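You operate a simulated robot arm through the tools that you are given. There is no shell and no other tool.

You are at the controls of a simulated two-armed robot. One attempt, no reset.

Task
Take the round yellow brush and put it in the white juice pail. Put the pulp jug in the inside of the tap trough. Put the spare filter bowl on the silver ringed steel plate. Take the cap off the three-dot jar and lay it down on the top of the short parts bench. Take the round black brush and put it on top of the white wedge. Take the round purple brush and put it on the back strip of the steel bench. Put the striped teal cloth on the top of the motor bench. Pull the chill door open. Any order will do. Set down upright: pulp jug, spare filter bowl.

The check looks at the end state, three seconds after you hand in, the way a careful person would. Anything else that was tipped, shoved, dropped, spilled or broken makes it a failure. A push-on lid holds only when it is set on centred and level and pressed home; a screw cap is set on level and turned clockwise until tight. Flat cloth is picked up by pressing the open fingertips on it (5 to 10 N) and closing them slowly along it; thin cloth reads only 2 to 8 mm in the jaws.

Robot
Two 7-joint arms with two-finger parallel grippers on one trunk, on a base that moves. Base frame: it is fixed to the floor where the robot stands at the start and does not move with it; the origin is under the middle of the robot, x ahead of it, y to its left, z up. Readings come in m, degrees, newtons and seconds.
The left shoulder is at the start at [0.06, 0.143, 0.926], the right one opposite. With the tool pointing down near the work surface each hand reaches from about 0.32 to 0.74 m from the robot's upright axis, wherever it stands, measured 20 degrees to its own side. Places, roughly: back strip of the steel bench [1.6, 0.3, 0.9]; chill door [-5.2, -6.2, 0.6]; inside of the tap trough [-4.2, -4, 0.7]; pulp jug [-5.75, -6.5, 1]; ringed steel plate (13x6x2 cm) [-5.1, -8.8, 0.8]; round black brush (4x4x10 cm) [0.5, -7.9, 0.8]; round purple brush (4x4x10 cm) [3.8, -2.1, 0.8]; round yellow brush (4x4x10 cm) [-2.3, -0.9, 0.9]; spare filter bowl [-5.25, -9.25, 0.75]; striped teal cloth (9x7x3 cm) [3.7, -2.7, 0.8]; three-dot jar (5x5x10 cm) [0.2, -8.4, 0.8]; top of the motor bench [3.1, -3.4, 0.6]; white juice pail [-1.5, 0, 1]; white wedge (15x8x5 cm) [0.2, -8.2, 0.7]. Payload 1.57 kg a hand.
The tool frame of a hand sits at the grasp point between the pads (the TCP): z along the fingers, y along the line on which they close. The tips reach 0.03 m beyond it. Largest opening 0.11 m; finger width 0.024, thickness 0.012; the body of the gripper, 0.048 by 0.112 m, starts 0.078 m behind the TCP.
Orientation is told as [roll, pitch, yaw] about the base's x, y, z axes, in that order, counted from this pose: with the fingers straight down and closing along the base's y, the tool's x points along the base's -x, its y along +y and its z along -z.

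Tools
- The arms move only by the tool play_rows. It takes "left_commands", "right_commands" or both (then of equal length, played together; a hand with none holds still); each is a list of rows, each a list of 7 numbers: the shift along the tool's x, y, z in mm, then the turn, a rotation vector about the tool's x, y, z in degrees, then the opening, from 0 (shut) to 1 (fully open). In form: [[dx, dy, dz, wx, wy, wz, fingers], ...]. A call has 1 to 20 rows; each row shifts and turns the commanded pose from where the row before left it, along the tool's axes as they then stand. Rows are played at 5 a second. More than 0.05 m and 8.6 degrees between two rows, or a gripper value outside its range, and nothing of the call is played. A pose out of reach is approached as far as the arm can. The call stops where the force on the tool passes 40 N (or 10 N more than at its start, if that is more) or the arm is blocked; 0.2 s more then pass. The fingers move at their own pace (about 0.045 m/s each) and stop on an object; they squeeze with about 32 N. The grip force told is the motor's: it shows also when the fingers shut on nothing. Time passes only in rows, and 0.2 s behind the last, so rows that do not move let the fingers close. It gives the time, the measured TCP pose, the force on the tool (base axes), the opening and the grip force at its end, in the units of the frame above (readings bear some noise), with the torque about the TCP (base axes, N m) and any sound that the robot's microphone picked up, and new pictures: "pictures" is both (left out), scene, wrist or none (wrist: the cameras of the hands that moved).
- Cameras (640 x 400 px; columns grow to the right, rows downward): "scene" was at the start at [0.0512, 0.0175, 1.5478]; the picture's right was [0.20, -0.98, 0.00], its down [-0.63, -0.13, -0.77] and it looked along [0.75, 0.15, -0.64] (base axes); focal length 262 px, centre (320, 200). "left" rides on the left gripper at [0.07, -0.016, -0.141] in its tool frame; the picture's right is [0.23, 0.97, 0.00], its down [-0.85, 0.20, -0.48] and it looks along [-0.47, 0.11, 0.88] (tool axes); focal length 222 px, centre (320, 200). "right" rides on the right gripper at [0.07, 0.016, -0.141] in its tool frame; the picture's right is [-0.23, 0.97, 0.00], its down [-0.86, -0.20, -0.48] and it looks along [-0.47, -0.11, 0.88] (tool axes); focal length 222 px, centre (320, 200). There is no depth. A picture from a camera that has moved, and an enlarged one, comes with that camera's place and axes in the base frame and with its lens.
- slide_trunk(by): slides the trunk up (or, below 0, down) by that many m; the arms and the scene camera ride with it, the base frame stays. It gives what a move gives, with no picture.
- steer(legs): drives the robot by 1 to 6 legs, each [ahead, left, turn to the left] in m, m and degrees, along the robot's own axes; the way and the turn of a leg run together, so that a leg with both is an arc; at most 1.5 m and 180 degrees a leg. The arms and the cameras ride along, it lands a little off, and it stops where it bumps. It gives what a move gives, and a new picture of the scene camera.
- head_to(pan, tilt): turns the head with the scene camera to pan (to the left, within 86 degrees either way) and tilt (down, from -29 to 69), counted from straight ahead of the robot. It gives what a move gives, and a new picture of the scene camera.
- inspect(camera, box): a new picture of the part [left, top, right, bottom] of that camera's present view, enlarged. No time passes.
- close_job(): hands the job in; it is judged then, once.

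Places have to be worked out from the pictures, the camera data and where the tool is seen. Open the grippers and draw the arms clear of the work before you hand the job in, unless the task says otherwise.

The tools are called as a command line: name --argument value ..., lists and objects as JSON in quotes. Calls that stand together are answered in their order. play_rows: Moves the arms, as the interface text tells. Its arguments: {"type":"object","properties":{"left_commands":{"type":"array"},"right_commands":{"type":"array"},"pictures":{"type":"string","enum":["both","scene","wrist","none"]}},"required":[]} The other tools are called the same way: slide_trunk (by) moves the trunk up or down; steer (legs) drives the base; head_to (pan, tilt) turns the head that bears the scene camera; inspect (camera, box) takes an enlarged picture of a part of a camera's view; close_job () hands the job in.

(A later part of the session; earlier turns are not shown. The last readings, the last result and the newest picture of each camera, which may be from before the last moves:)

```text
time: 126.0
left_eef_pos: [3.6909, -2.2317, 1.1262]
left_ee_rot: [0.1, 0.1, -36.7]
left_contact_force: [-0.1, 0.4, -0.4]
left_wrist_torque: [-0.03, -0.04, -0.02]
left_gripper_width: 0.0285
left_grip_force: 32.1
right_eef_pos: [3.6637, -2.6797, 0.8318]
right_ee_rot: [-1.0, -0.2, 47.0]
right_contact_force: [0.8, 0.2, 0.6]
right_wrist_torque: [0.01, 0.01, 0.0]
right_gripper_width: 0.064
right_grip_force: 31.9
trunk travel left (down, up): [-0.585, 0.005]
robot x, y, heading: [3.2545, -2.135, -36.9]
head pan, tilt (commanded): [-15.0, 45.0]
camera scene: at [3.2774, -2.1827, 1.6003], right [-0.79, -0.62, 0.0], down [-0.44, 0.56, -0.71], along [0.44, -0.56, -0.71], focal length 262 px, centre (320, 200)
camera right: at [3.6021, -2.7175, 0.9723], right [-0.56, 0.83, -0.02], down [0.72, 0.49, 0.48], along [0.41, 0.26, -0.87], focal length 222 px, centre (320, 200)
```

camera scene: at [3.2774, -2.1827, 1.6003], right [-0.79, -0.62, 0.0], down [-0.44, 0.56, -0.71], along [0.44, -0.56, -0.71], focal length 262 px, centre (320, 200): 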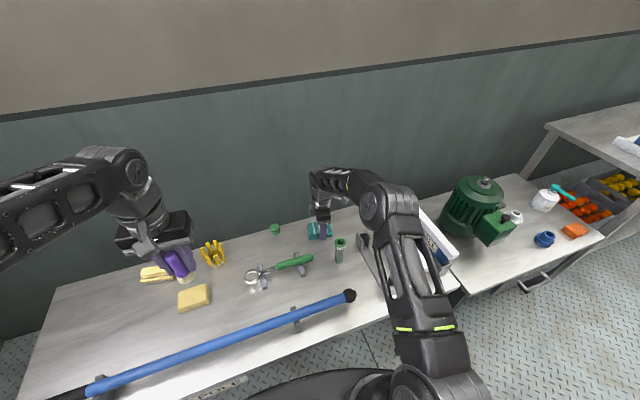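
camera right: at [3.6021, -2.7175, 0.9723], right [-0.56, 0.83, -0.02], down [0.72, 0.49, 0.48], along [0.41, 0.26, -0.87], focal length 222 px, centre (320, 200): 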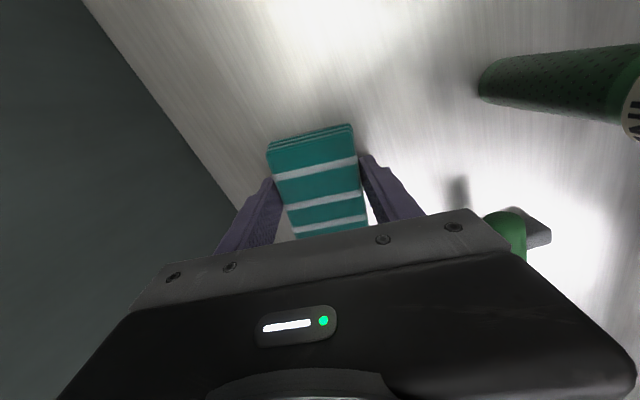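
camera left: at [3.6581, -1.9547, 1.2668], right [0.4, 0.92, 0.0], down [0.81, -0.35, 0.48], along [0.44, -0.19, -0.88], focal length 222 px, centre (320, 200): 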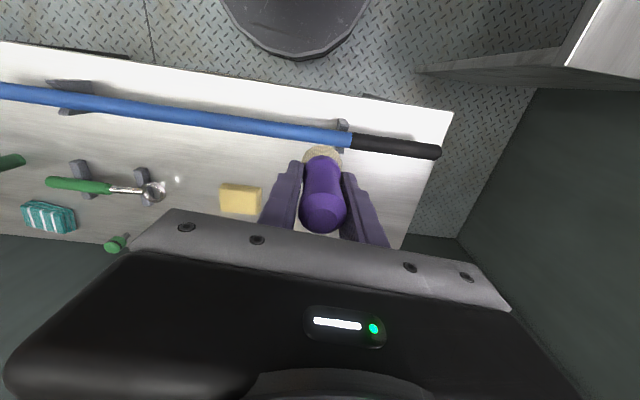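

Cloth held (64 mm, 32 N). I lift it straight up and draw the hand back.

play_rows --right_commands '[[0, 0, -30, 0, 0, 0, 0], [0, 0, -40, 0, 0, 0, 0], [0, 0, -40, 0, 0, 0, 0], [0, 0, -40, 0, 0, 0, 0], [0, 0, -40, 0, 0, 0, 0], [4, 36, -20, 0, 0, 0, 0], [4, 36, -20, 0, 0, 0, 0], [4, 40, -20, 0, 0, 0, 0], [4, 40, -10, 0, 0, 0, 0], [4, 40, 0, 0, 0, 0, 0], [4, 30, 0, 0, 0, 0, 0], [0, 0, 0, 0, 0, 0, 0]]'

```text
time: 128.6
left_eef_pos: [3.6895, -2.2308, 1.1245]
left_ee_rot: [0.0, -0.1, -36.7]
left_contact_force: [1.2, -1.2, -0.9]
left_wrist_torque: [0.0, -0.01, 0.01]
left_gripper_width: 0.0282
left_grip_force: 31.6
right_eef_pos: [3.4823, -2.5436, 1.0881]
right_ee_rot: [-1.0, -0.2, 47.0]
right_contact_force: [-0.3, 0.2, -0.7]
right_wrist_torque: [0.0, 0.02, -0.01]
right_gripper_width: 0.0637
right_grip_force: 32.0
trunk travel left (down, up): [-0.585, 0.005]
robot x, y, heading: [3.2517, -2.1374, -36.6]
head pan, tilt (commanded): [-15.0, 45.0]
camera scene: at [3.2778, -2.183, 1.6003], right [-0.79, -0.62, 0.0], down [-0.44, 0.56, -0.71], along [0.44, -0.56, -0.71], focal length 262 px, centre (320, 200)
camera right: at [3.42, -2.5819, 1.228], right [-0.56, 0.83, -0.02], down [0.72, 0.49, 0.48], along [0.41, 0.26, -0.87], focal length 222 px, centre (320, 200)
```

scene: 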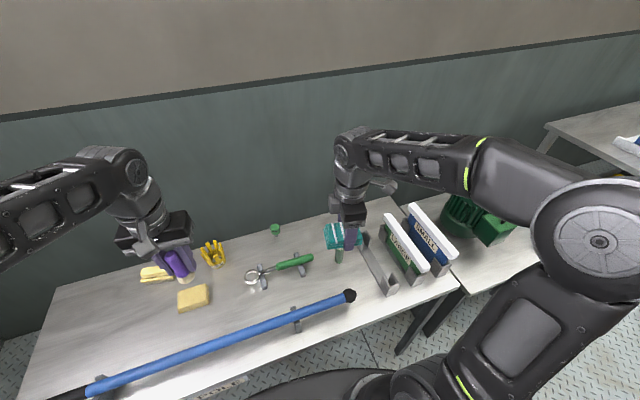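
right: 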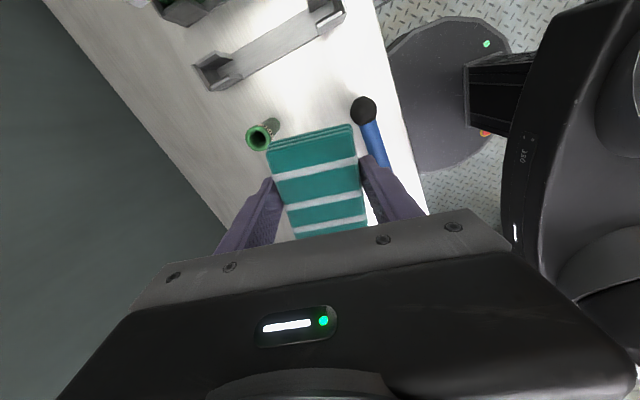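

With cloth and brush in hand, I back away from the POLE table and look to the right toward the motor bench.

steer --legs '[[-0.4, 0, 0]]'

head_to --pan -50 --tilt 35

```text
time: 131.1
left_eef_pos: [3.3668, -1.9894, 1.1254]
left_ee_rot: [0.0, -0.1, -36.7]
left_contact_force: [-0.4, -0.1, -0.6]
left_wrist_torque: [0.01, -0.04, 0.02]
left_gripper_width: 0.0285
left_grip_force: 31.8
right_eef_pos: [3.1588, -2.3015, 1.0886]
right_ee_rot: [-1.1, -0.1, 47.0]
right_contact_force: [0.4, 0.4, 0.2]
right_wrist_torque: [0.0, -0.01, 0.02]
right_gripper_width: 0.064
right_grip_force: 31.8
trunk travel left (down, up): [-0.585, 0.005]
robot x, y, heading: [2.9294, -1.8962, -36.7]
head pan, tilt (commanded): [-15.0, 45.0]
camera scene: at [2.9538, -1.9413, 1.6004], right [-0.78, -0.62, 0.0], down [-0.44, 0.55, -0.71], along [0.44, -0.56, -0.71], focal length 262 px, centre (320, 200)
```

scene: 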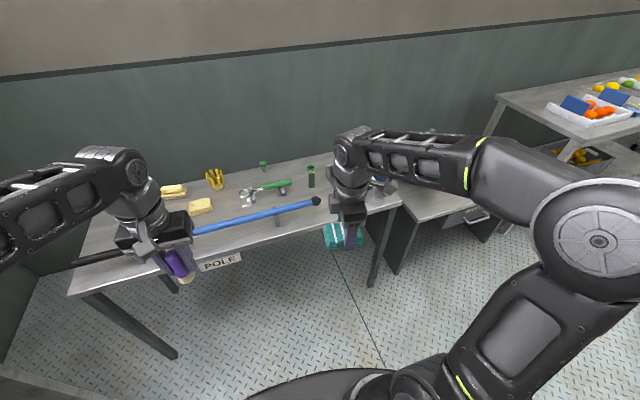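

```text
time: 132.1
left_eef_pos: [3.3671, -1.9907, 1.1254]
left_ee_rot: [0.0, 0.0, -36.7]
left_contact_force: [0.4, -0.1, -1.2]
left_wrist_torque: [-0.02, 0.02, 0.04]
left_gripper_width: 0.0284
left_grip_force: 32.2
right_eef_pos: [3.16, -2.3027, 1.089]
right_ee_rot: [-1.0, -0.2, 46.9]
right_contact_force: [-0.1, -0.5, -0.2]
right_wrist_torque: [-0.03, -0.01, 0.02]
right_gripper_width: 0.0638
right_grip_force: 32.0
trunk travel left (down, up): [-0.585, 0.005]
robot x, y, heading: [2.9321, -1.8932, -37.0]
head pan, tilt (commanded): [-50.0, 35.0]
camera scene: at [2.9094, -1.966, 1.6151], right [-1.0, -0.06, 0.0], down [-0.03, 0.57, -0.82], along [0.05, -0.82, -0.57], focal length 262 px, centre (320, 200)
```

scene: 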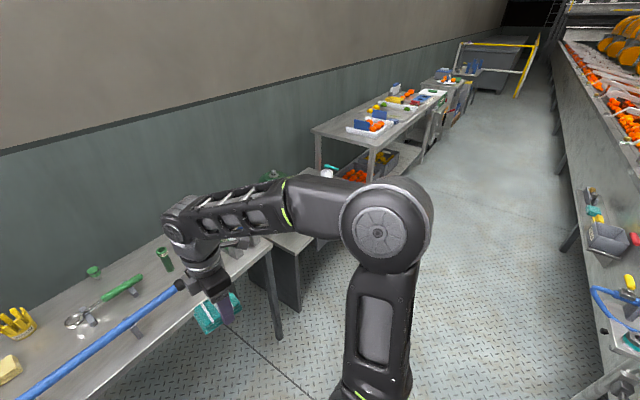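

A corridor continues along the right side. I strafe right to stand in front of the motor bench and look at its top.

steer --legs '[[0.08, -0.75, 0]]'

head_to --pan -10 --tilt 45

```text
time: 136.2
left_eef_pos: [2.9788, -2.6434, 1.1254]
left_ee_rot: [0.0, 0.0, -37.0]
left_contact_force: [-0.9, -0.1, -0.6]
left_wrist_torque: [0.0, -0.03, 0.0]
left_gripper_width: 0.0282
left_grip_force: 32.0
right_eef_pos: [2.7694, -2.9557, 1.0877]
right_ee_rot: [-1.0, -0.2, 46.7]
right_contact_force: [0.3, -0.4, -1.5]
right_wrist_torque: [0.03, -0.01, 0.05]
right_gripper_width: 0.0637
right_grip_force: 32.2
trunk travel left (down, up): [-0.585, 0.005]
robot x, y, heading: [2.5439, -2.551, -36.8]
head pan, tilt (commanded): [-50.0, 35.0]
camera scene: at [2.5209, -2.6169, 1.6151], right [-1.0, -0.05, 0.0], down [-0.03, 0.57, -0.82], along [0.04, -0.82, -0.57], focal length 262 px, centre (320, 200)
```

scene: 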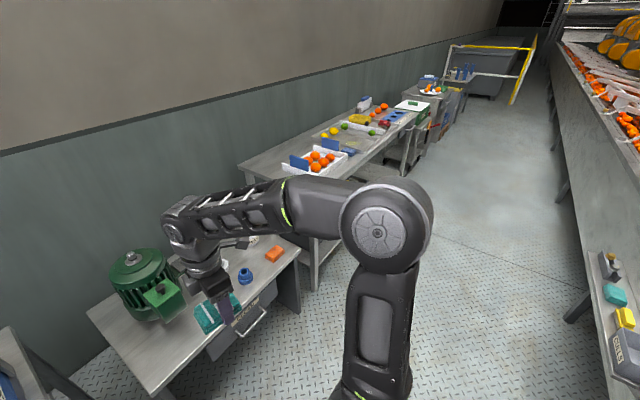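

```text
time: 137.3
left_eef_pos: [2.9778, -2.6422, 1.127]
left_ee_rot: [0.1, 0.1, -37.0]
left_contact_force: [-0.2, 0.3, -1.1]
left_wrist_torque: [0.02, 0.0, -0.03]
left_gripper_width: 0.0281
left_grip_force: 31.7
right_eef_pos: [2.7691, -2.9549, 1.0881]
right_ee_rot: [-1.0, -0.1, 46.6]
right_contact_force: [0.4, -0.1, 0.1]
right_wrist_torque: [0.03, 0.0, 0.01]
right_gripper_width: 0.0639
right_grip_force: 31.9
trunk travel left (down, up): [-0.585, 0.005]
robot x, y, heading: [2.5411, -2.5425, -36.9]
head pan, tilt (commanded): [-10.0, 45.0]
camera scene: at [2.572, -2.5879, 1.6004], right [-0.73, -0.68, 0.0], down [-0.48, 0.52, -0.71], along [0.48, -0.52, -0.71], focal length 262 px, centre (320, 200)
```

scene: 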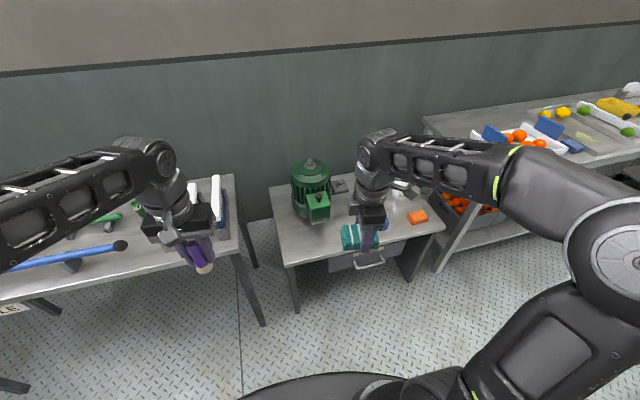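

I zoom in on the motor bench top to choose a free spot for the cloth.

inspect --camera "scene" --box '[250, 140, 450, 290]'

inspect --camera "right" --box '[0, 0, 640, 400]'

```text
2.67 times, centred on (350, 215) of scene
camera zoom: at [2.572, -2.5879, 1.6004], right [-0.73, -0.68, 0.0], down [-0.48, 0.52, -0.71], along [0.48, -0.52, -0.71], focal length 698 px, centre (240, 160)
```

zoom: 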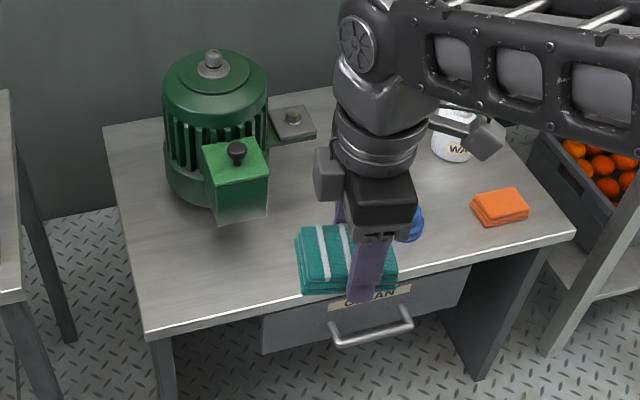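

```text
1.00 times, centred on (320, 200) of right (not enlarged: the box is as wide or as high as the picture)
camera zoom: at [2.7074, -2.9924, 1.2282], right [-0.55, 0.83, -0.02], down [0.72, 0.49, 0.48], along [0.41, 0.26, -0.87], focal length 222 px, centre (320, 200)
```

zoom: 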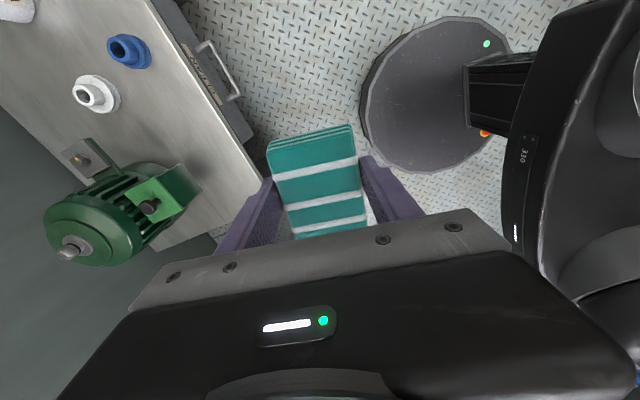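

The free spot is between the motor box and the blue knob, around (2.98, -3.29), bench top z≈0.60. I move ahead a little so the right hand reaches it.

steer --legs '[[0.22, -0.1, 0]]'

inspect --camera "right" --box '[0, 0, 640, 400]'

```text
time: 139.1
left_eef_pos: [3.0966, -2.8562, 1.1246]
left_ee_rot: [0.0, 0.0, -37.0]
left_contact_force: [-0.2, -0.9, -0.9]
left_wrist_torque: [0.01, -0.01, 0.0]
left_gripper_width: 0.028
left_grip_force: 31.8
right_eef_pos: [2.8868, -3.1685, 1.0877]
right_ee_rot: [-1.0, -0.1, 46.8]
right_contact_force: [0.5, -0.1, -0.6]
right_wrist_torque: [0.06, 0.02, -0.01]
right_gripper_width: 0.0639
right_grip_force: 31.8
trunk travel left (down, up): [-0.585, 0.005]
robot x, y, heading: [2.6599, -2.762, -36.9]
head pan, tilt (commanded): [-10.0, 45.0]
camera scene: at [2.6901, -2.8022, 1.6003], right [-0.73, -0.68, 0.0], down [-0.48, 0.52, -0.71], along [0.48, -0.52, -0.71], focal length 262 px, centre (320, 200)
```

scene: 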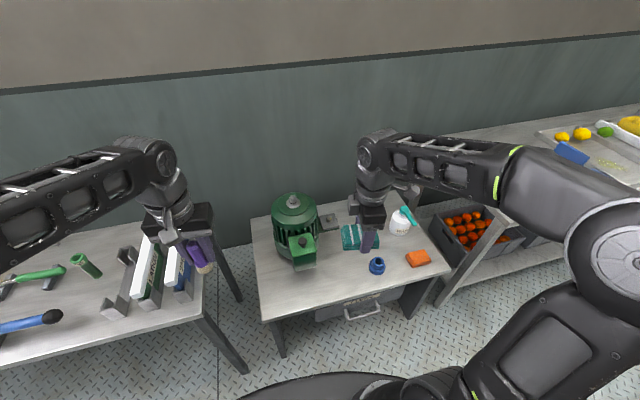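

```text
1.00 times, centred on (320, 200) of right (not enlarged: the box is as wide or as high as the picture)
camera zoom: at [2.8251, -3.2065, 1.2278], right [-0.55, 0.83, -0.02], down [0.72, 0.49, 0.48], along [0.41, 0.26, -0.87], focal length 222 px, centre (320, 200)
```

zoom: 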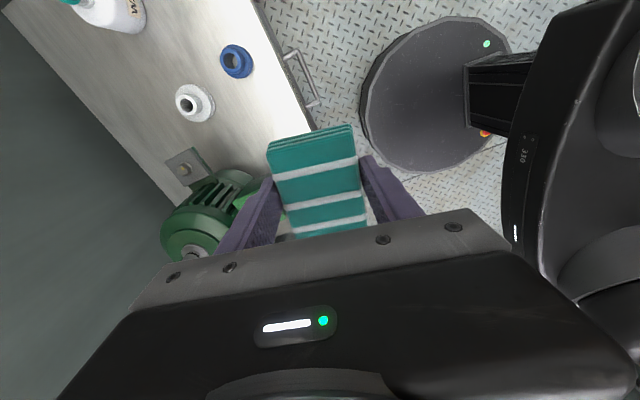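

Target spot (3.00, -3.29) keeps ~5+ cm from knob and motor box. I move the cloth over it and descend to z≈0.73 for a check.

play_rows --right_commands '[[2.6, -41, 0, 0, 0, 0, 0], [2.6, -41, 0, 0, 0, 0, 0], [2.6, -41, 0, 0, 0, 0, 0], [2.6, -41, 0, 0, 0, 0, 0], [0, 0, 40, 0, 0, 0, 0], [0, 0, 40, 0, 0, 0, 0], [0, 0, 40, 0, 0, 0, 0], [0, 0, 40, 0, 0, 0, 0], [0, 0, 40, 0, 0, 0, 0], [0, 0, 40, 0, 0, 0, 0], [0, 0, 40, 0, 0, 0, 0], [0, 0, 40, 0, 0, 0, 0], [0, 0, 30, 0, 0, 0, 0], [0, 0, 0, 0, 0, 0, 0]]'

inspect --camera "scene" --box '[240, 160, 480, 330]'

```text
time: 142.1
left_eef_pos: [3.0954, -2.856, 1.1246]
left_ee_rot: [0.0, -0.1, -37.0]
left_contact_force: [0.6, 0.0, -0.8]
left_wrist_torque: [-0.05, -0.02, 0.05]
left_gripper_width: 0.0284
left_grip_force: 32.1
right_eef_pos: [3.0049, -3.2911, 0.7401]
right_ee_rot: [-1.2, -0.2, 46.7]
right_contact_force: [0.4, 0.0, -0.9]
right_wrist_torque: [0.01, 0.02, -0.03]
right_gripper_width: 0.0641
right_grip_force: 31.6
trunk travel left (down, up): [-0.585, 0.005]
robot x, y, heading: [2.6607, -2.7604, -37.2]
head pan, tilt (commanded): [-10.0, 45.0]
camera scene: at [2.6892, -2.8007, 1.6004], right [-0.73, -0.68, 0.0], down [-0.48, 0.52, -0.71], along [0.48, -0.52, -0.71], focal length 262 px, centre (320, 200)
camera right: at [2.9418, -3.3289, 0.8804], right [-0.55, 0.83, -0.02], down [0.72, 0.49, 0.48], along [0.41, 0.26, -0.87], focal length 222 px, centre (320, 200)
```

scene: 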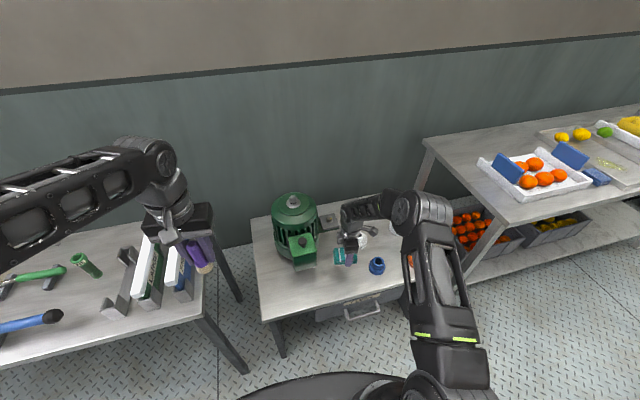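
right: 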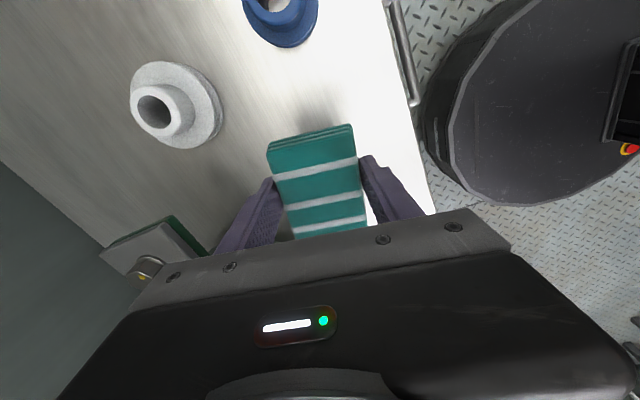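

```text
2.35 times, centred on (360, 245) of scene
camera zoom: at [2.6892, -2.8007, 1.6004], right [-0.73, -0.68, 0.0], down [-0.48, 0.52, -0.71], along [0.48, -0.52, -0.71], focal length 616 px, centre (226, 94)
```

zoom: 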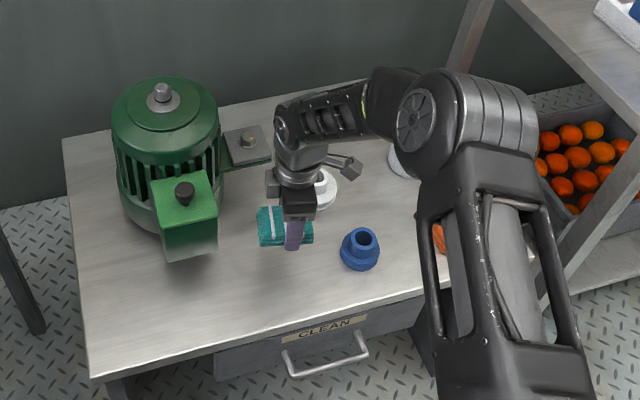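

The spot is clear. I lower in decreasing steps toward contact with the bench top.

play_rows --right_commands '[[0, 0, 30, 0, 0, 0, 0], [0, 0, 30, 0, 0, 0, 0], [0, 0, 20, 0, 0, 0, 0], [0, 0, 8, 0, 0, 0, 0], [0, 0, 5, 0, 0, 0, 0], [0, 0, 0, 0, 0, 0, 0]]'

```text
time: 143.5
left_eef_pos: [3.0956, -2.8562, 1.1258]
left_ee_rot: [0.0, 0.0, -37.1]
left_contact_force: [-0.6, -0.5, -1.3]
left_wrist_torque: [0.01, 0.02, 0.03]
left_gripper_width: 0.0281
left_grip_force: 32.0
right_eef_pos: [3.0058, -3.2928, 0.6477]
right_ee_rot: [-1.0, -0.2, 46.7]
right_contact_force: [0.0, 1.0, -0.6]
right_wrist_torque: [0.0, 0.03, 0.01]
right_gripper_width: 0.0638
right_grip_force: 31.8
trunk travel left (down, up): [-0.585, 0.005]
robot x, y, heading: [2.6635, -2.7591, -37.0]
head pan, tilt (commanded): [-10.0, 45.0]
camera scene: at [2.6894, -2.8009, 1.6003], right [-0.73, -0.68, 0.0], down [-0.48, 0.52, -0.71], along [0.48, -0.52, -0.71], focal length 262 px, centre (320, 200)
camera right: at [2.9427, -3.3304, 0.788], right [-0.55, 0.83, -0.02], down [0.72, 0.49, 0.48], along [0.41, 0.26, -0.87], focal length 222 px, centre (320, 200)
```

scene: 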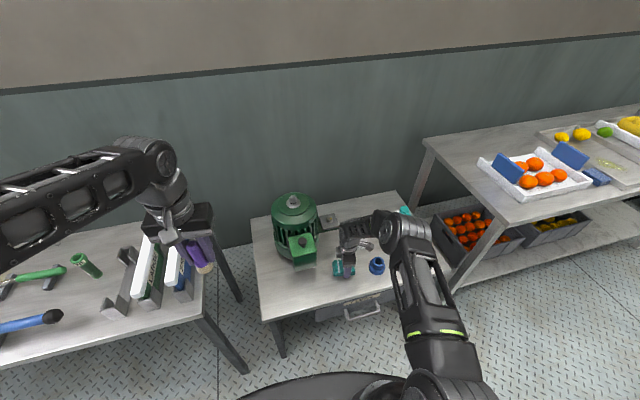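
right: 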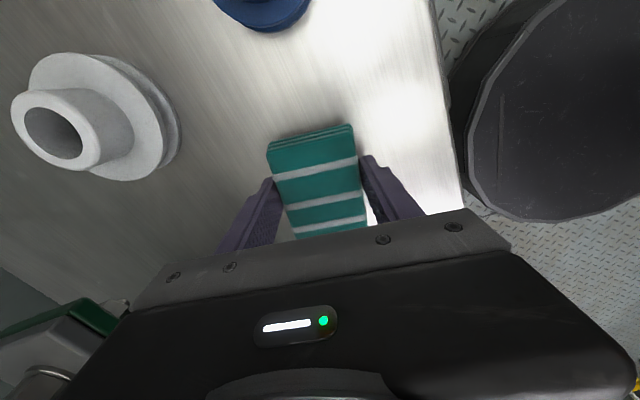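

No contact yet at z=0.648; I continue in 4 mm steps.

play_rows --right_commands '[[0, 0, 4, 0, 0, 0, 0], [0, 0, 4, 0, 0, 0, 0], [0, 0, 4, 0, 0, 0, 0], [0, 0, 0, 0, 0, 0, 0]]' --pictures "none"

```text
time: 144.5
left_eef_pos: [3.0961, -2.8552, 1.1262]
left_ee_rot: [0.1, 0.0, -36.9]
left_contact_force: [-0.8, 0.2, -0.6]
left_wrist_torque: [-0.02, 0.03, -0.01]
left_gripper_width: 0.0281
left_grip_force: 31.7
right_eef_pos: [3.0055, -3.2929, 0.6369]
right_ee_rot: [-1.0, -0.1, 46.8]
right_contact_force: [-0.6, -0.9, -0.8]
right_wrist_torque: [0.01, 0.0, 0.0]
right_gripper_width: 0.0642
right_grip_force: 31.5
trunk travel left (down, up): [-0.585, 0.005]
robot x, y, heading: [2.6583, -2.7638, -36.7]
head pan, tilt (commanded): [-10.0, 45.0]
```

Still free at 0.637; a few more small steps.

play_rows --right_commands '[[0, 0, 3, 0, 0, 0, 0], [0, 0, 3, 0, 0, 0, 0], [0, 0, 3, 0, 0, 0, 0], [0, 0, 0, 0, 0, 0, 0]]' --pictures "none"

```text
time: 145.5
left_eef_pos: [3.0941, -2.853, 1.1264]
left_ee_rot: [0.0, -0.2, -37.0]
left_contact_force: [0.1, 0.3, 0.1]
left_wrist_torque: [0.02, 0.02, 0.0]
left_gripper_width: 0.028
left_grip_force: 32.2
right_eef_pos: [3.0074, -3.2919, 0.6313]
right_ee_rot: [-1.4, -0.1, 46.7]
right_contact_force: [-4.6, 1.9, 36.2]
right_wrist_torque: [0.95, 1.01, 0.01]
right_gripper_width: 0.0643
right_grip_force: 31.8
trunk travel left (down, up): [-0.585, 0.005]
robot x, y, heading: [2.6593, -2.7597, -37.0]
head pan, tilt (commanded): [-10.0, 45.0]
```

Contact at z=0.631 (bench top 0.60). I ease up 3 mm, open, and lift away.

play_rows --right_commands '[[0, 0, -3, 0, 0, 0, 0], [0, 0, 0, 0, 0, 0, 0.7], [0, 0, 0, 0, 0, 0, 0.8], [0, 0, 0, 0, 0, 0, 0.85], [0, 0, 0, 0, 0, 0, 0.85], [0, 0, -20, 0, 0, 0, 0.85], [0, 0, -30, 0, 0, 0, 0.85], [0, 0, -40, 0, 0, 0, 0.85], [0, 0, -40, 0, 0, 0, 0.85], [0, 0, -40, 0, 0, 0, 0.85], [0, 0, -40, 0, 0, 0, 0.85], [0, 0, -40, 0, 0, 0, 0.85], [0, 0, -40, 0, 0, 0, 0.85], [0, 0, -40, 0, 0, 0, 0.85], [0, 0, -40, 0, 0, 0, 0.85], [0, 0, -40, 0, 0, 0, 0.85], [0, 0, 0, 0, 0, 0, 0.85]]'

inspect --camera "scene" --box '[240, 160, 480, 330]'

```text
time: 149.1
left_eef_pos: [3.0958, -2.856, 1.126]
left_ee_rot: [-0.1, 0.1, -37.0]
left_contact_force: [0.1, 0.9, -1.5]
left_wrist_torque: [-0.01, -0.01, -0.04]
left_gripper_width: 0.028
left_grip_force: 32.3
right_eef_pos: [3.0007, -3.288, 1.0387]
right_ee_rot: [-1.0, -0.1, 46.6]
right_contact_force: [0.4, 0.5, 0.6]
right_wrist_torque: [0.04, 0.0, -0.01]
right_gripper_width: 0.0937
right_grip_force: 0.0
trunk travel left (down, up): [-0.585, 0.005]
robot x, y, heading: [2.6595, -2.7543, -36.8]
head pan, tilt (commanded): [-10.0, 45.0]
camera scene: at [2.6895, -2.8012, 1.6003], right [-0.73, -0.68, 0.0], down [-0.48, 0.52, -0.71], along [0.48, -0.52, -0.71], focal length 262 px, centre (320, 200)
camera right: at [2.9379, -3.3252, 1.1793], right [-0.55, 0.83, -0.02], down [0.72, 0.49, 0.48], along [0.41, 0.26, -0.87], focal length 222 px, centre (320, 200)
```

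scene: 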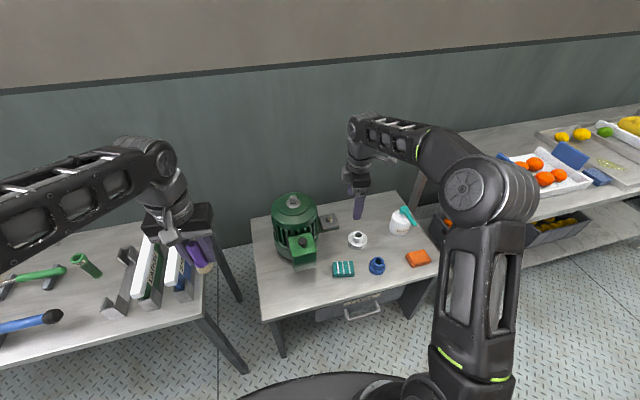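
right: 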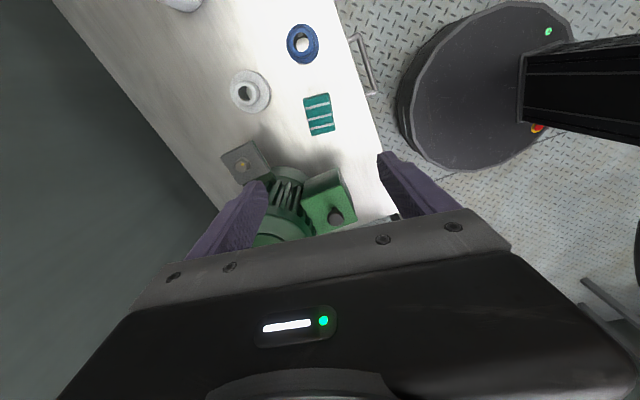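

```text
2.35 times, centred on (360, 245) of scene
camera zoom: at [2.6895, -2.8012, 1.6003], right [-0.73, -0.68, 0.0], down [-0.48, 0.52, -0.71], along [0.48, -0.52, -0.71], focal length 616 px, centre (226, 94)
```

zoom: 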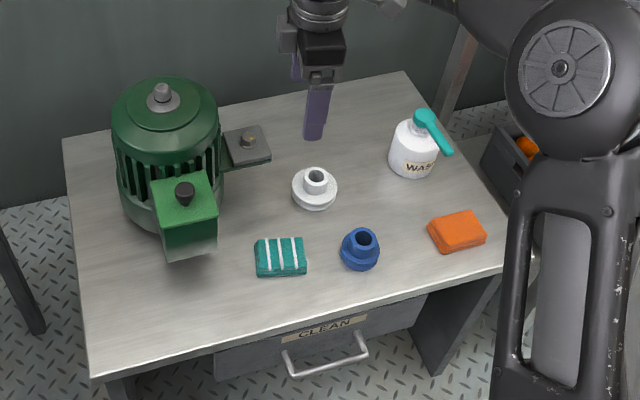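

The cloth lies flat on the motor bench, untouched neighbours. I retract the right hand and turn its wrist back.

play_rows --right_commands '[[0, 40, -10, 0, 0, 0, 0.85], [0, 40, -10, 0, 0, 0, 0.85], [0, 40, -10, 0, 0, 0, 0.85], [0, 40, -10, 0, 0, 0, 0.85], [0, 0, 0, 0, 0, 8.4, 0.85], [0, 0, 0, 0, 0, 8.4, 0.85], [0, 0, 0, 0, 0, 8.4, 0.85], [0, 0, 0, 0, 0, 8.4, 0.85], [0, 0, 0, 0, 0, 8.4, 0.85], [0, 0, 0, 0, 0, 8.4, 0.85], [0, 0, 0, 0, 0, 8.4, 0.85], [0, 0, 0, 0, 0, 8.4, 0.85], [0, 0, 0, 0, 0, 8.4, 0.85], [0, 0, 0, 0, 0, 8.4, 0.85]]' --pictures "none"

steer --legs '[[-0.28, 0, 0], [-0.05, 0.74, 0], [-0.36, 0, 0], [0, 0, 91]]'

head_to --pan 30 --tilt 25

```text
time: 152.1
left_eef_pos: [3.0954, -2.8557, 1.126]
left_ee_rot: [0.0, -0.1, -37.0]
left_contact_force: [-1.2, 0.2, -0.7]
left_wrist_torque: [0.04, 0.01, 0.01]
left_gripper_width: 0.0282
left_grip_force: 31.9
right_eef_pos: [2.8831, -3.1781, 1.0766]
right_ee_rot: [0.2, -1.0, -37.6]
right_contact_force: [-0.3, 0.7, 1.0]
right_wrist_torque: [-0.01, 0.0, -0.01]
right_gripper_width: 0.0937
right_grip_force: 0.0
trunk travel left (down, up): [-0.585, 0.005]
robot x, y, heading: [2.6565, -2.7602, -37.0]
head pan, tilt (commanded): [-10.0, 45.0]
```

```text
time: 163.5
left_eef_pos: [2.6217, -1.3078, 1.1246]
left_ee_rot: [-0.1, 0.0, 55.7]
left_contact_force: [1.0, -0.8, -0.1]
left_wrist_torque: [-0.01, 0.04, -0.02]
left_gripper_width: 0.0278
left_grip_force: 31.8
right_eef_pos: [2.9551, -1.5062, 1.0774]
right_ee_rot: [0.2, -1.0, 55.3]
right_contact_force: [1.3, -0.5, -0.3]
right_wrist_torque: [0.0, 0.0, -0.03]
right_gripper_width: 0.0936
right_grip_force: 0.1
trunk travel left (down, up): [-0.585, 0.005]
robot x, y, heading: [2.5505, -1.7492, 55.5]
head pan, tilt (commanded): [-10.0, 45.0]
camera scene: at [2.5847, -1.7137, 1.6003], right [0.71, -0.7, 0.0], down [-0.49, -0.51, -0.71], along [0.49, 0.51, -0.71], focal length 262 px, centre (320, 200)
```

scene: 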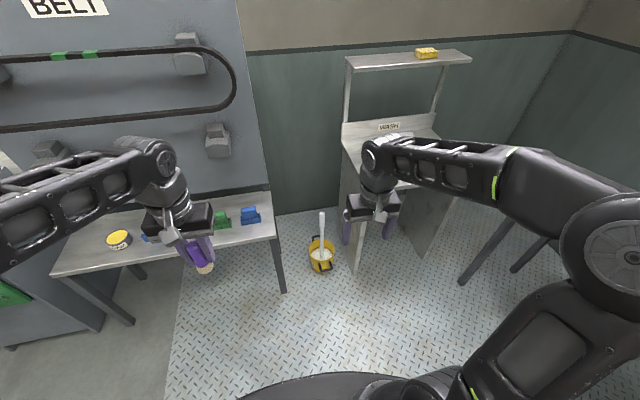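

```text
time: 164.6
left_eef_pos: [2.6234, -1.308, 1.1255]
left_ee_rot: [0.0, 0.0, 55.7]
left_contact_force: [-0.5, -0.3, -0.6]
left_wrist_torque: [-0.03, 0.0, 0.0]
left_gripper_width: 0.0278
left_grip_force: 32.4
right_eef_pos: [2.9554, -1.5072, 1.0776]
right_ee_rot: [0.0, -1.0, 55.2]
right_contact_force: [-0.6, -0.6, -0.2]
right_wrist_torque: [0.03, -0.03, 0.01]
right_gripper_width: 0.0937
right_grip_force: 0.0
trunk travel left (down, up): [-0.585, 0.005]
robot x, y, heading: [2.547, -1.7485, 55.7]
head pan, tilt (commanded): [30.0, 25.0]
camera scene: at [2.5351, -1.68, 1.6309], right [1.0, -0.08, 0.0], down [-0.03, -0.42, -0.91], along [0.07, 0.9, -0.42], focal length 262 px, centre (320, 200)
```

scene: 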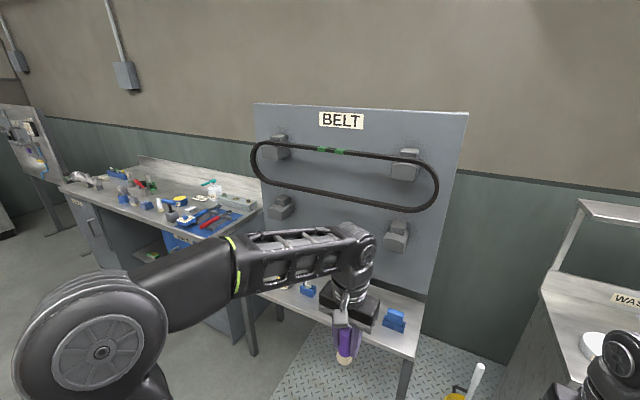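

I'm facing the wall side; the steel bench is to my left. I strafe left along it, keeping about 0.6 m off its front edge.

steer --legs '[[0, 1.0, 0], [0, 0.75, 0]]'

head_to --pan 0 --tilt 35

```text
time: 173.5
left_eef_pos: [1.1891, -0.3022, 1.1256]
left_ee_rot: [-0.1, 0.0, 54.4]
left_contact_force: [-0.7, 0.0, -1.5]
left_wrist_torque: [-0.03, -0.03, 0.01]
left_gripper_width: 0.0277
left_grip_force: 32.2
right_eef_pos: [1.5171, -0.5084, 1.0777]
right_ee_rot: [0.0, -1.0, 54.2]
right_contact_force: [-0.3, -0.5, -0.2]
right_wrist_torque: [0.0, -0.01, 0.01]
right_gripper_width: 0.0936
right_grip_force: 0.0
trunk travel left (down, up): [-0.585, 0.005]
robot x, y, heading: [1.1045, -0.7442, 54.3]
head pan, tilt (commanded): [30.0, 25.0]
camera scene: at [1.0936, -0.672, 1.6309], right [1.0, -0.1, 0.0], down [-0.04, -0.42, -0.91], along [0.09, 0.9, -0.42], focal length 262 px, centre (320, 200)
```

scene: 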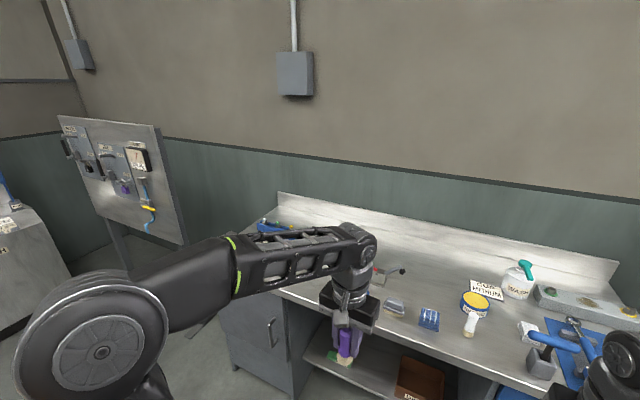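

```text
time: 174.4
left_eef_pos: [1.1898, -0.3018, 1.1256]
left_ee_rot: [-0.1, 0.0, 54.4]
left_contact_force: [0.5, 0.7, -0.4]
left_wrist_torque: [0.02, 0.0, 0.01]
left_gripper_width: 0.0276
left_grip_force: 32.0
right_eef_pos: [1.5187, -0.5076, 1.0769]
right_ee_rot: [0.1, -1.0, 54.1]
right_contact_force: [0.2, 0.2, -0.1]
right_wrist_torque: [-0.01, -0.02, 0.05]
right_gripper_width: 0.0935
right_grip_force: 0.1
trunk travel left (down, up): [-0.585, 0.005]
robot x, y, heading: [1.1064, -0.7378, 54.2]
head pan, tilt (commanded): [0.0, 35.0]
camera scene: at [1.1363, -0.6924, 1.6152], right [0.81, -0.58, 0.0], down [-0.33, -0.47, -0.82], along [0.48, 0.67, -0.57], focal length 262 px, centre (320, 200)
```

scene: 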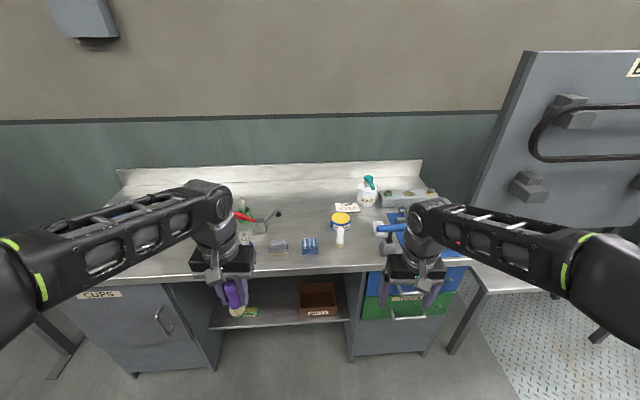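

inspect --camera "scene" --box '[110, 150, 310, 275]'

inspect --camera "scene" --box '[270, 150, 470, 275]'

```text
3.20 times, centred on (210, 212) of scene
camera zoom: at [1.1363, -0.6924, 1.6152], right [0.81, -0.58, 0.0], down [-0.33, -0.47, -0.82], along [0.48, 0.67, -0.57], focal length 837 px, centre (672, 160)
```

zoom: 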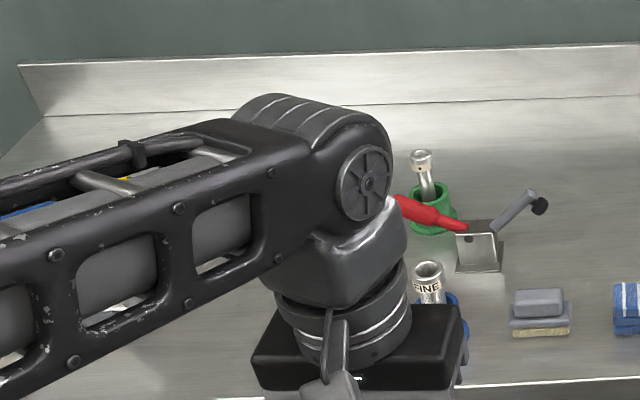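

```text
3.20 times, centred on (370, 212) of scene
camera zoom: at [1.1363, -0.6924, 1.6152], right [0.81, -0.58, 0.0], down [-0.33, -0.47, -0.82], along [0.48, 0.67, -0.57], focal length 837 px, centre (160, 160)
```

zoom: 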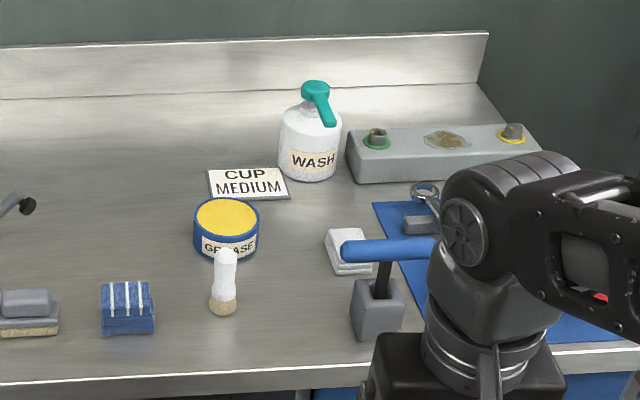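

The bench's back area behind the tools is free in the lane between the pliers stand and the grease tin. I raise and pull back the right hand, then drive up to the bench.

play_rows --right_commands '[[15, 0, -25, 0, 0, 0, 0.85], [15, 0, -25, 0, 0, 0, 0.85], [15, 0, -25, 0, 0, 0, 0.85], [0, 0, -15, 0, 0, 0, 0.85], [0, 0, 0, 0, 0, 0, 0.85]]' --pictures "none"

steer --legs '[[0, -0.08, 0], [0.31, 0, 0]]'

head_to --pan 10 --tilt 40

```text
time: 175.7
left_eef_pos: [1.1907, -0.3021, 1.1268]
left_ee_rot: [0.0, -0.1, 54.3]
left_contact_force: [0.0, 0.5, -1.3]
left_wrist_torque: [0.01, 0.01, 0.0]
left_gripper_width: 0.0279
left_grip_force: 31.8
right_eef_pos: [1.4884, -0.5445, 1.1664]
right_ee_rot: [0.1, -1.1, 54.1]
right_contact_force: [-1.0, 0.8, -0.2]
right_wrist_torque: [-0.02, 0.01, 0.0]
right_gripper_width: 0.0934
right_grip_force: 0.0
trunk travel left (down, up): [-0.585, 0.005]
robot x, y, heading: [1.1105, -0.7402, 54.4]
head pan, tilt (commanded): [0.0, 35.0]
```

```text
time: 178.4
left_eef_pos: [1.4411, -0.0919, 1.1242]
left_ee_rot: [-0.1, 0.0, 54.2]
left_contact_force: [0.1, -0.3, -0.7]
left_wrist_torque: [-0.02, 0.0, 0.0]
left_gripper_width: 0.0279
left_grip_force: 32.9
right_eef_pos: [1.7407, -0.3363, 1.1656]
right_ee_rot: [0.1, -1.0, 54.0]
right_contact_force: [0.5, -0.1, 0.7]
right_wrist_torque: [-0.04, 0.02, -0.04]
right_gripper_width: 0.0935
right_grip_force: 0.0
trunk travel left (down, up): [-0.585, 0.005]
robot x, y, heading: [1.356, -0.5291, 54.3]
head pan, tilt (commanded): [0.0, 35.0]
camera scene: at [1.3868, -0.4821, 1.6151], right [0.81, -0.58, 0.0], down [-0.34, -0.47, -0.82], along [0.48, 0.66, -0.57], focal length 262 px, centre (320, 200)
```

scene: 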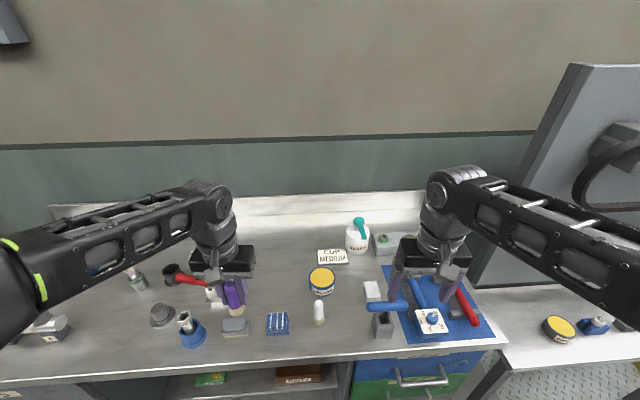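

```text
time: 179.2
left_eef_pos: [1.4395, -0.0928, 1.1259]
left_ee_rot: [0.1, 0.0, 54.3]
left_contact_force: [-0.1, 0.0, 0.2]
left_wrist_torque: [-0.02, -0.03, 0.03]
left_gripper_width: 0.0279
left_grip_force: 31.8
right_eef_pos: [1.74, -0.3365, 1.1659]
right_ee_rot: [0.1, -1.1, 54.1]
right_contact_force: [0.3, 0.9, 0.2]
right_wrist_torque: [-0.02, 0.0, 0.01]
right_gripper_width: 0.0936
right_grip_force: 0.1
trunk travel left (down, up): [-0.585, 0.005]
robot x, y, heading: [1.3558, -0.5305, 54.4]
head pan, tilt (commanded): [10.0, 40.0]
camera scene: at [1.3715, -0.4782, 1.6076], right [0.9, -0.43, 0.0], down [-0.28, -0.58, -0.77], along [0.33, 0.69, -0.64], focal length 262 px, centre (320, 200)
```

scene: 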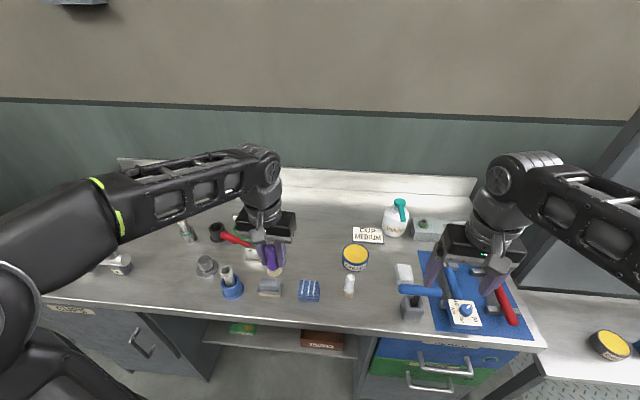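

Bench top is about z=0.86. The clear lane for the left hand is ~0.14 m left of my axis. I creep 5 cm closer, then extend the hand forward while tilting it about 42° so it can reach the back strip.

steer --legs '[[0.05, 0, 0]]'

play_rows --left_commands '[[-40, -8, 0, 0, -8.4, 0, 0], [-39.6, -8, 5.8, 0, -8.4, 0, 0], [-38.3, -8, 11.6, 0, -8.4, 0, 0], [-36.2, -8, 17, 0, -8.4, 0, 0], [-33.3, -8, 22.1, 0, -8.4, 0, 0], [-29.7, -7, 26.8, 0, 0, 0, 0], [-29.7, 0, 26.8, 0, 0, 0, 0], [0, 0, 0, 0, 0, 0, 0]]'

```text
time: 180.1
left_eef_pos: [1.4705, -0.0518, 1.1253]
left_ee_rot: [-0.1, 0.0, 54.3]
left_contact_force: [0.6, 0.1, -0.7]
left_wrist_torque: [-0.04, 0.02, -0.01]
left_gripper_width: 0.0276
left_grip_force: 32.2
right_eef_pos: [1.7703, -0.293, 1.1649]
right_ee_rot: [0.1, -0.9, 54.0]
right_contact_force: [0.3, 0.8, -0.4]
right_wrist_torque: [-0.07, 0.01, 0.03]
right_gripper_width: 0.0934
right_grip_force: 0.1
trunk travel left (down, up): [-0.585, 0.005]
robot x, y, heading: [1.386, -0.4913, 54.1]
head pan, tilt (commanded): [10.0, 40.0]
camera scene: at [1.4023, -0.4351, 1.6075], right [0.9, -0.43, 0.0], down [-0.28, -0.58, -0.76], along [0.33, 0.69, -0.64], focal length 262 px, centre (320, 200)
```

scene: 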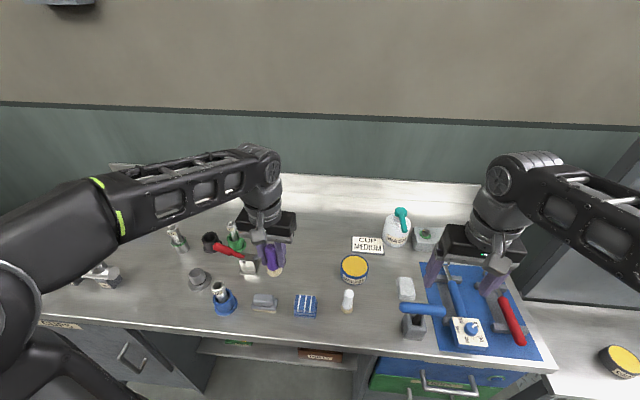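

```text
time: 181.9
left_eef_pos: [1.6685, 0.1493, 1.1264]
left_ee_rot: [0.0, -42.0, 54.3]
left_contact_force: [-0.4, -0.3, -1.0]
left_wrist_torque: [0.01, -0.01, -0.03]
left_gripper_width: 0.0275
left_grip_force: 32.5
right_eef_pos: [1.7684, -0.2949, 1.1658]
right_ee_rot: [0.2, -1.2, 54.1]
right_contact_force: [0.5, 0.2, -0.9]
right_wrist_torque: [0.04, -0.03, 0.02]
right_gripper_width: 0.0935
right_grip_force: 0.1
trunk travel left (down, up): [-0.585, 0.005]
robot x, y, heading: [1.384, -0.4935, 54.2]
head pan, tilt (commanded): [10.0, 40.0]
camera scene: at [1.4003, -0.4379, 1.6076], right [0.9, -0.43, 0.0], down [-0.28, -0.58, -0.77], along [0.33, 0.69, -0.64], focal length 262 px, centre (320, 200)
camera left: at [1.5967, 0.021, 1.1846], right [-0.89, 0.43, -0.15], down [0.02, 0.37, 0.93], along [0.46, 0.82, -0.34], focal length 222 px, centre (320, 200)
```

scene: 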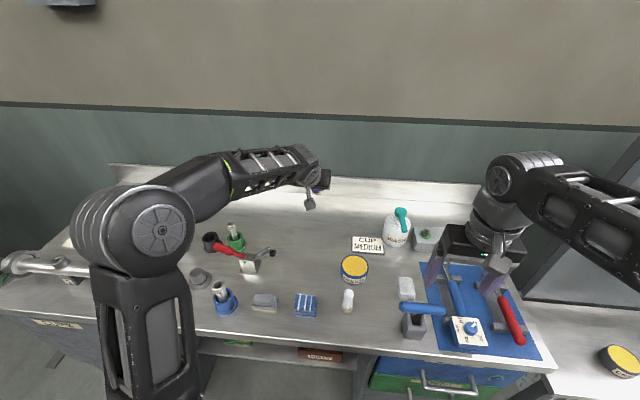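
left: 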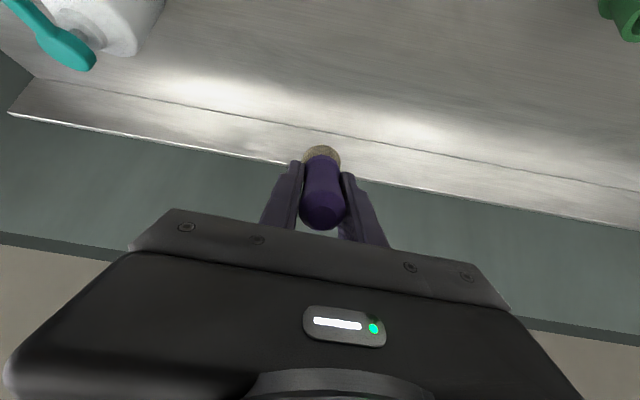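

Reach is fine with the 42° tilt. I go 9 cm further forward and 16 cm down, staying above the bench for a check.

play_rows --left_commands '[[-33.4, 0, 30.1, 0, 0, 0, 0], [-33.4, 0, 30.1, 0, 0, 0, 0], [26.8, 0, 29.7, 0, 0, 0, 0], [26.8, 0, 29.7, 0, 0, 0, 0], [26.8, 0, 29.7, 0, 0, 0, 0], [26.8, 0, 29.7, 0, 0, 0, 0], [0, 0, 0, 0, 0, 0, 0]]'

inspect --camera "scene" --box '[220, 130, 460, 330]'

```text
time: 183.5
left_eef_pos: [1.7249, 0.2192, 0.9658]
left_ee_rot: [0.0, -42.0, 54.3]
left_contact_force: [-0.4, 0.4, -0.3]
left_wrist_torque: [-0.01, 0.03, -0.03]
left_gripper_width: 0.0277
left_grip_force: 32.1
right_eef_pos: [1.7687, -0.2944, 1.1664]
right_ee_rot: [0.1, -1.0, 54.0]
right_contact_force: [-0.7, -0.2, -0.9]
right_wrist_torque: [-0.01, 0.01, 0.03]
right_gripper_width: 0.0937
right_grip_force: 0.0
trunk travel left (down, up): [-0.585, 0.005]
robot x, y, heading: [1.3848, -0.4903, 54.4]
head pan, tilt (commanded): [10.0, 40.0]
camera scene: at [1.4005, -0.4376, 1.6076], right [0.9, -0.43, 0.0], down [-0.28, -0.58, -0.77], along [0.33, 0.69, -0.64], focal length 262 px, centre (320, 200)
camera left: at [1.6517, 0.091, 1.0244], right [-0.89, 0.43, -0.15], down [0.02, 0.37, 0.93], along [0.46, 0.82, -0.34], focal length 222 px, centre (320, 200)
```

scene: 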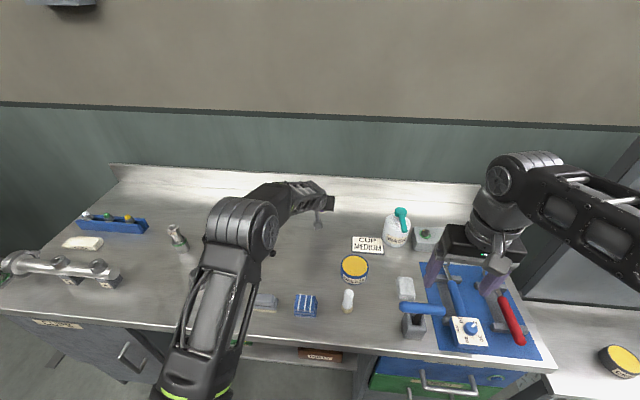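
left: 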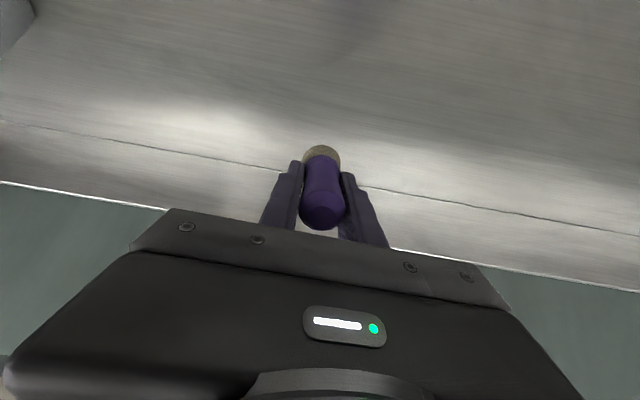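

```text
2.00 times, centred on (340, 230) of scene
camera zoom: at [1.4005, -0.4376, 1.6076], right [0.9, -0.43, 0.0], down [-0.28, -0.58, -0.77], along [0.33, 0.69, -0.64], focal length 523 px, centre (280, 140)
```

zoom: 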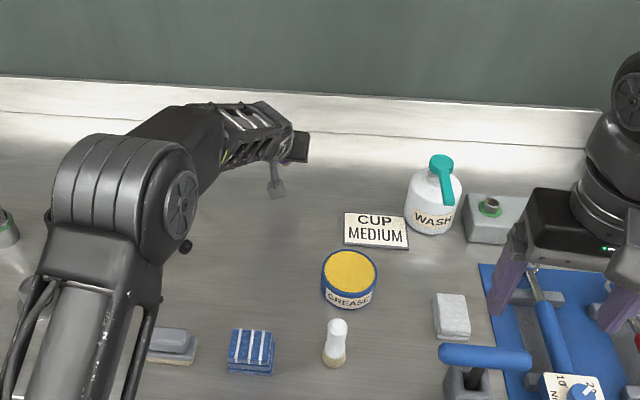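

The hand is over empty bench at the back. I lower gently in small steps to feel for contact.

play_rows --left_commands '[[13.4, 0, 14.9, 0, 0, 0, 0], [6.7, 0, 7.4, 0, 0, 0, 0], [3.3, 0, 3.7, 0, 0, 0, 0], [3.3, 0, 3.7, 0, 0, 0, 0], [0, 0, 0, 0, 0, 0, 0]]' --pictures "wrist"

```text
time: 184.7
left_eef_pos: [1.7241, 0.221, 0.9261]
left_ee_rot: [0.1, -42.0, 54.2]
left_contact_force: [1.1, 0.6, -0.3]
left_wrist_torque: [-0.03, 0.03, -0.03]
left_gripper_width: 0.0278
left_grip_force: 32.5
right_eef_pos: [1.7683, -0.2958, 1.1653]
right_ee_rot: [0.0, -1.0, 54.0]
right_contact_force: [0.5, 0.2, -0.7]
right_wrist_torque: [-0.01, 0.02, -0.01]
right_gripper_width: 0.0935
right_grip_force: 0.1
trunk travel left (down, up): [-0.585, 0.005]
robot x, y, heading: [1.3843, -0.4947, 54.3]
head pan, tilt (commanded): [10.0, 40.0]
camera left: at [1.651, 0.0927, 0.9843], right [-0.89, 0.43, -0.15], down [0.02, 0.37, 0.93], along [0.46, 0.82, -0.34], focal length 222 px, centre (320, 200)
```

left: 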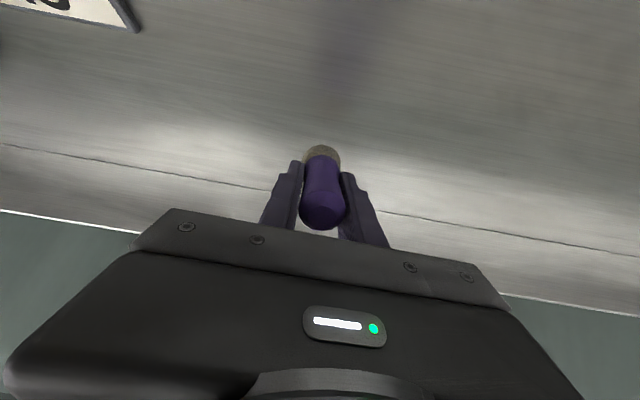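

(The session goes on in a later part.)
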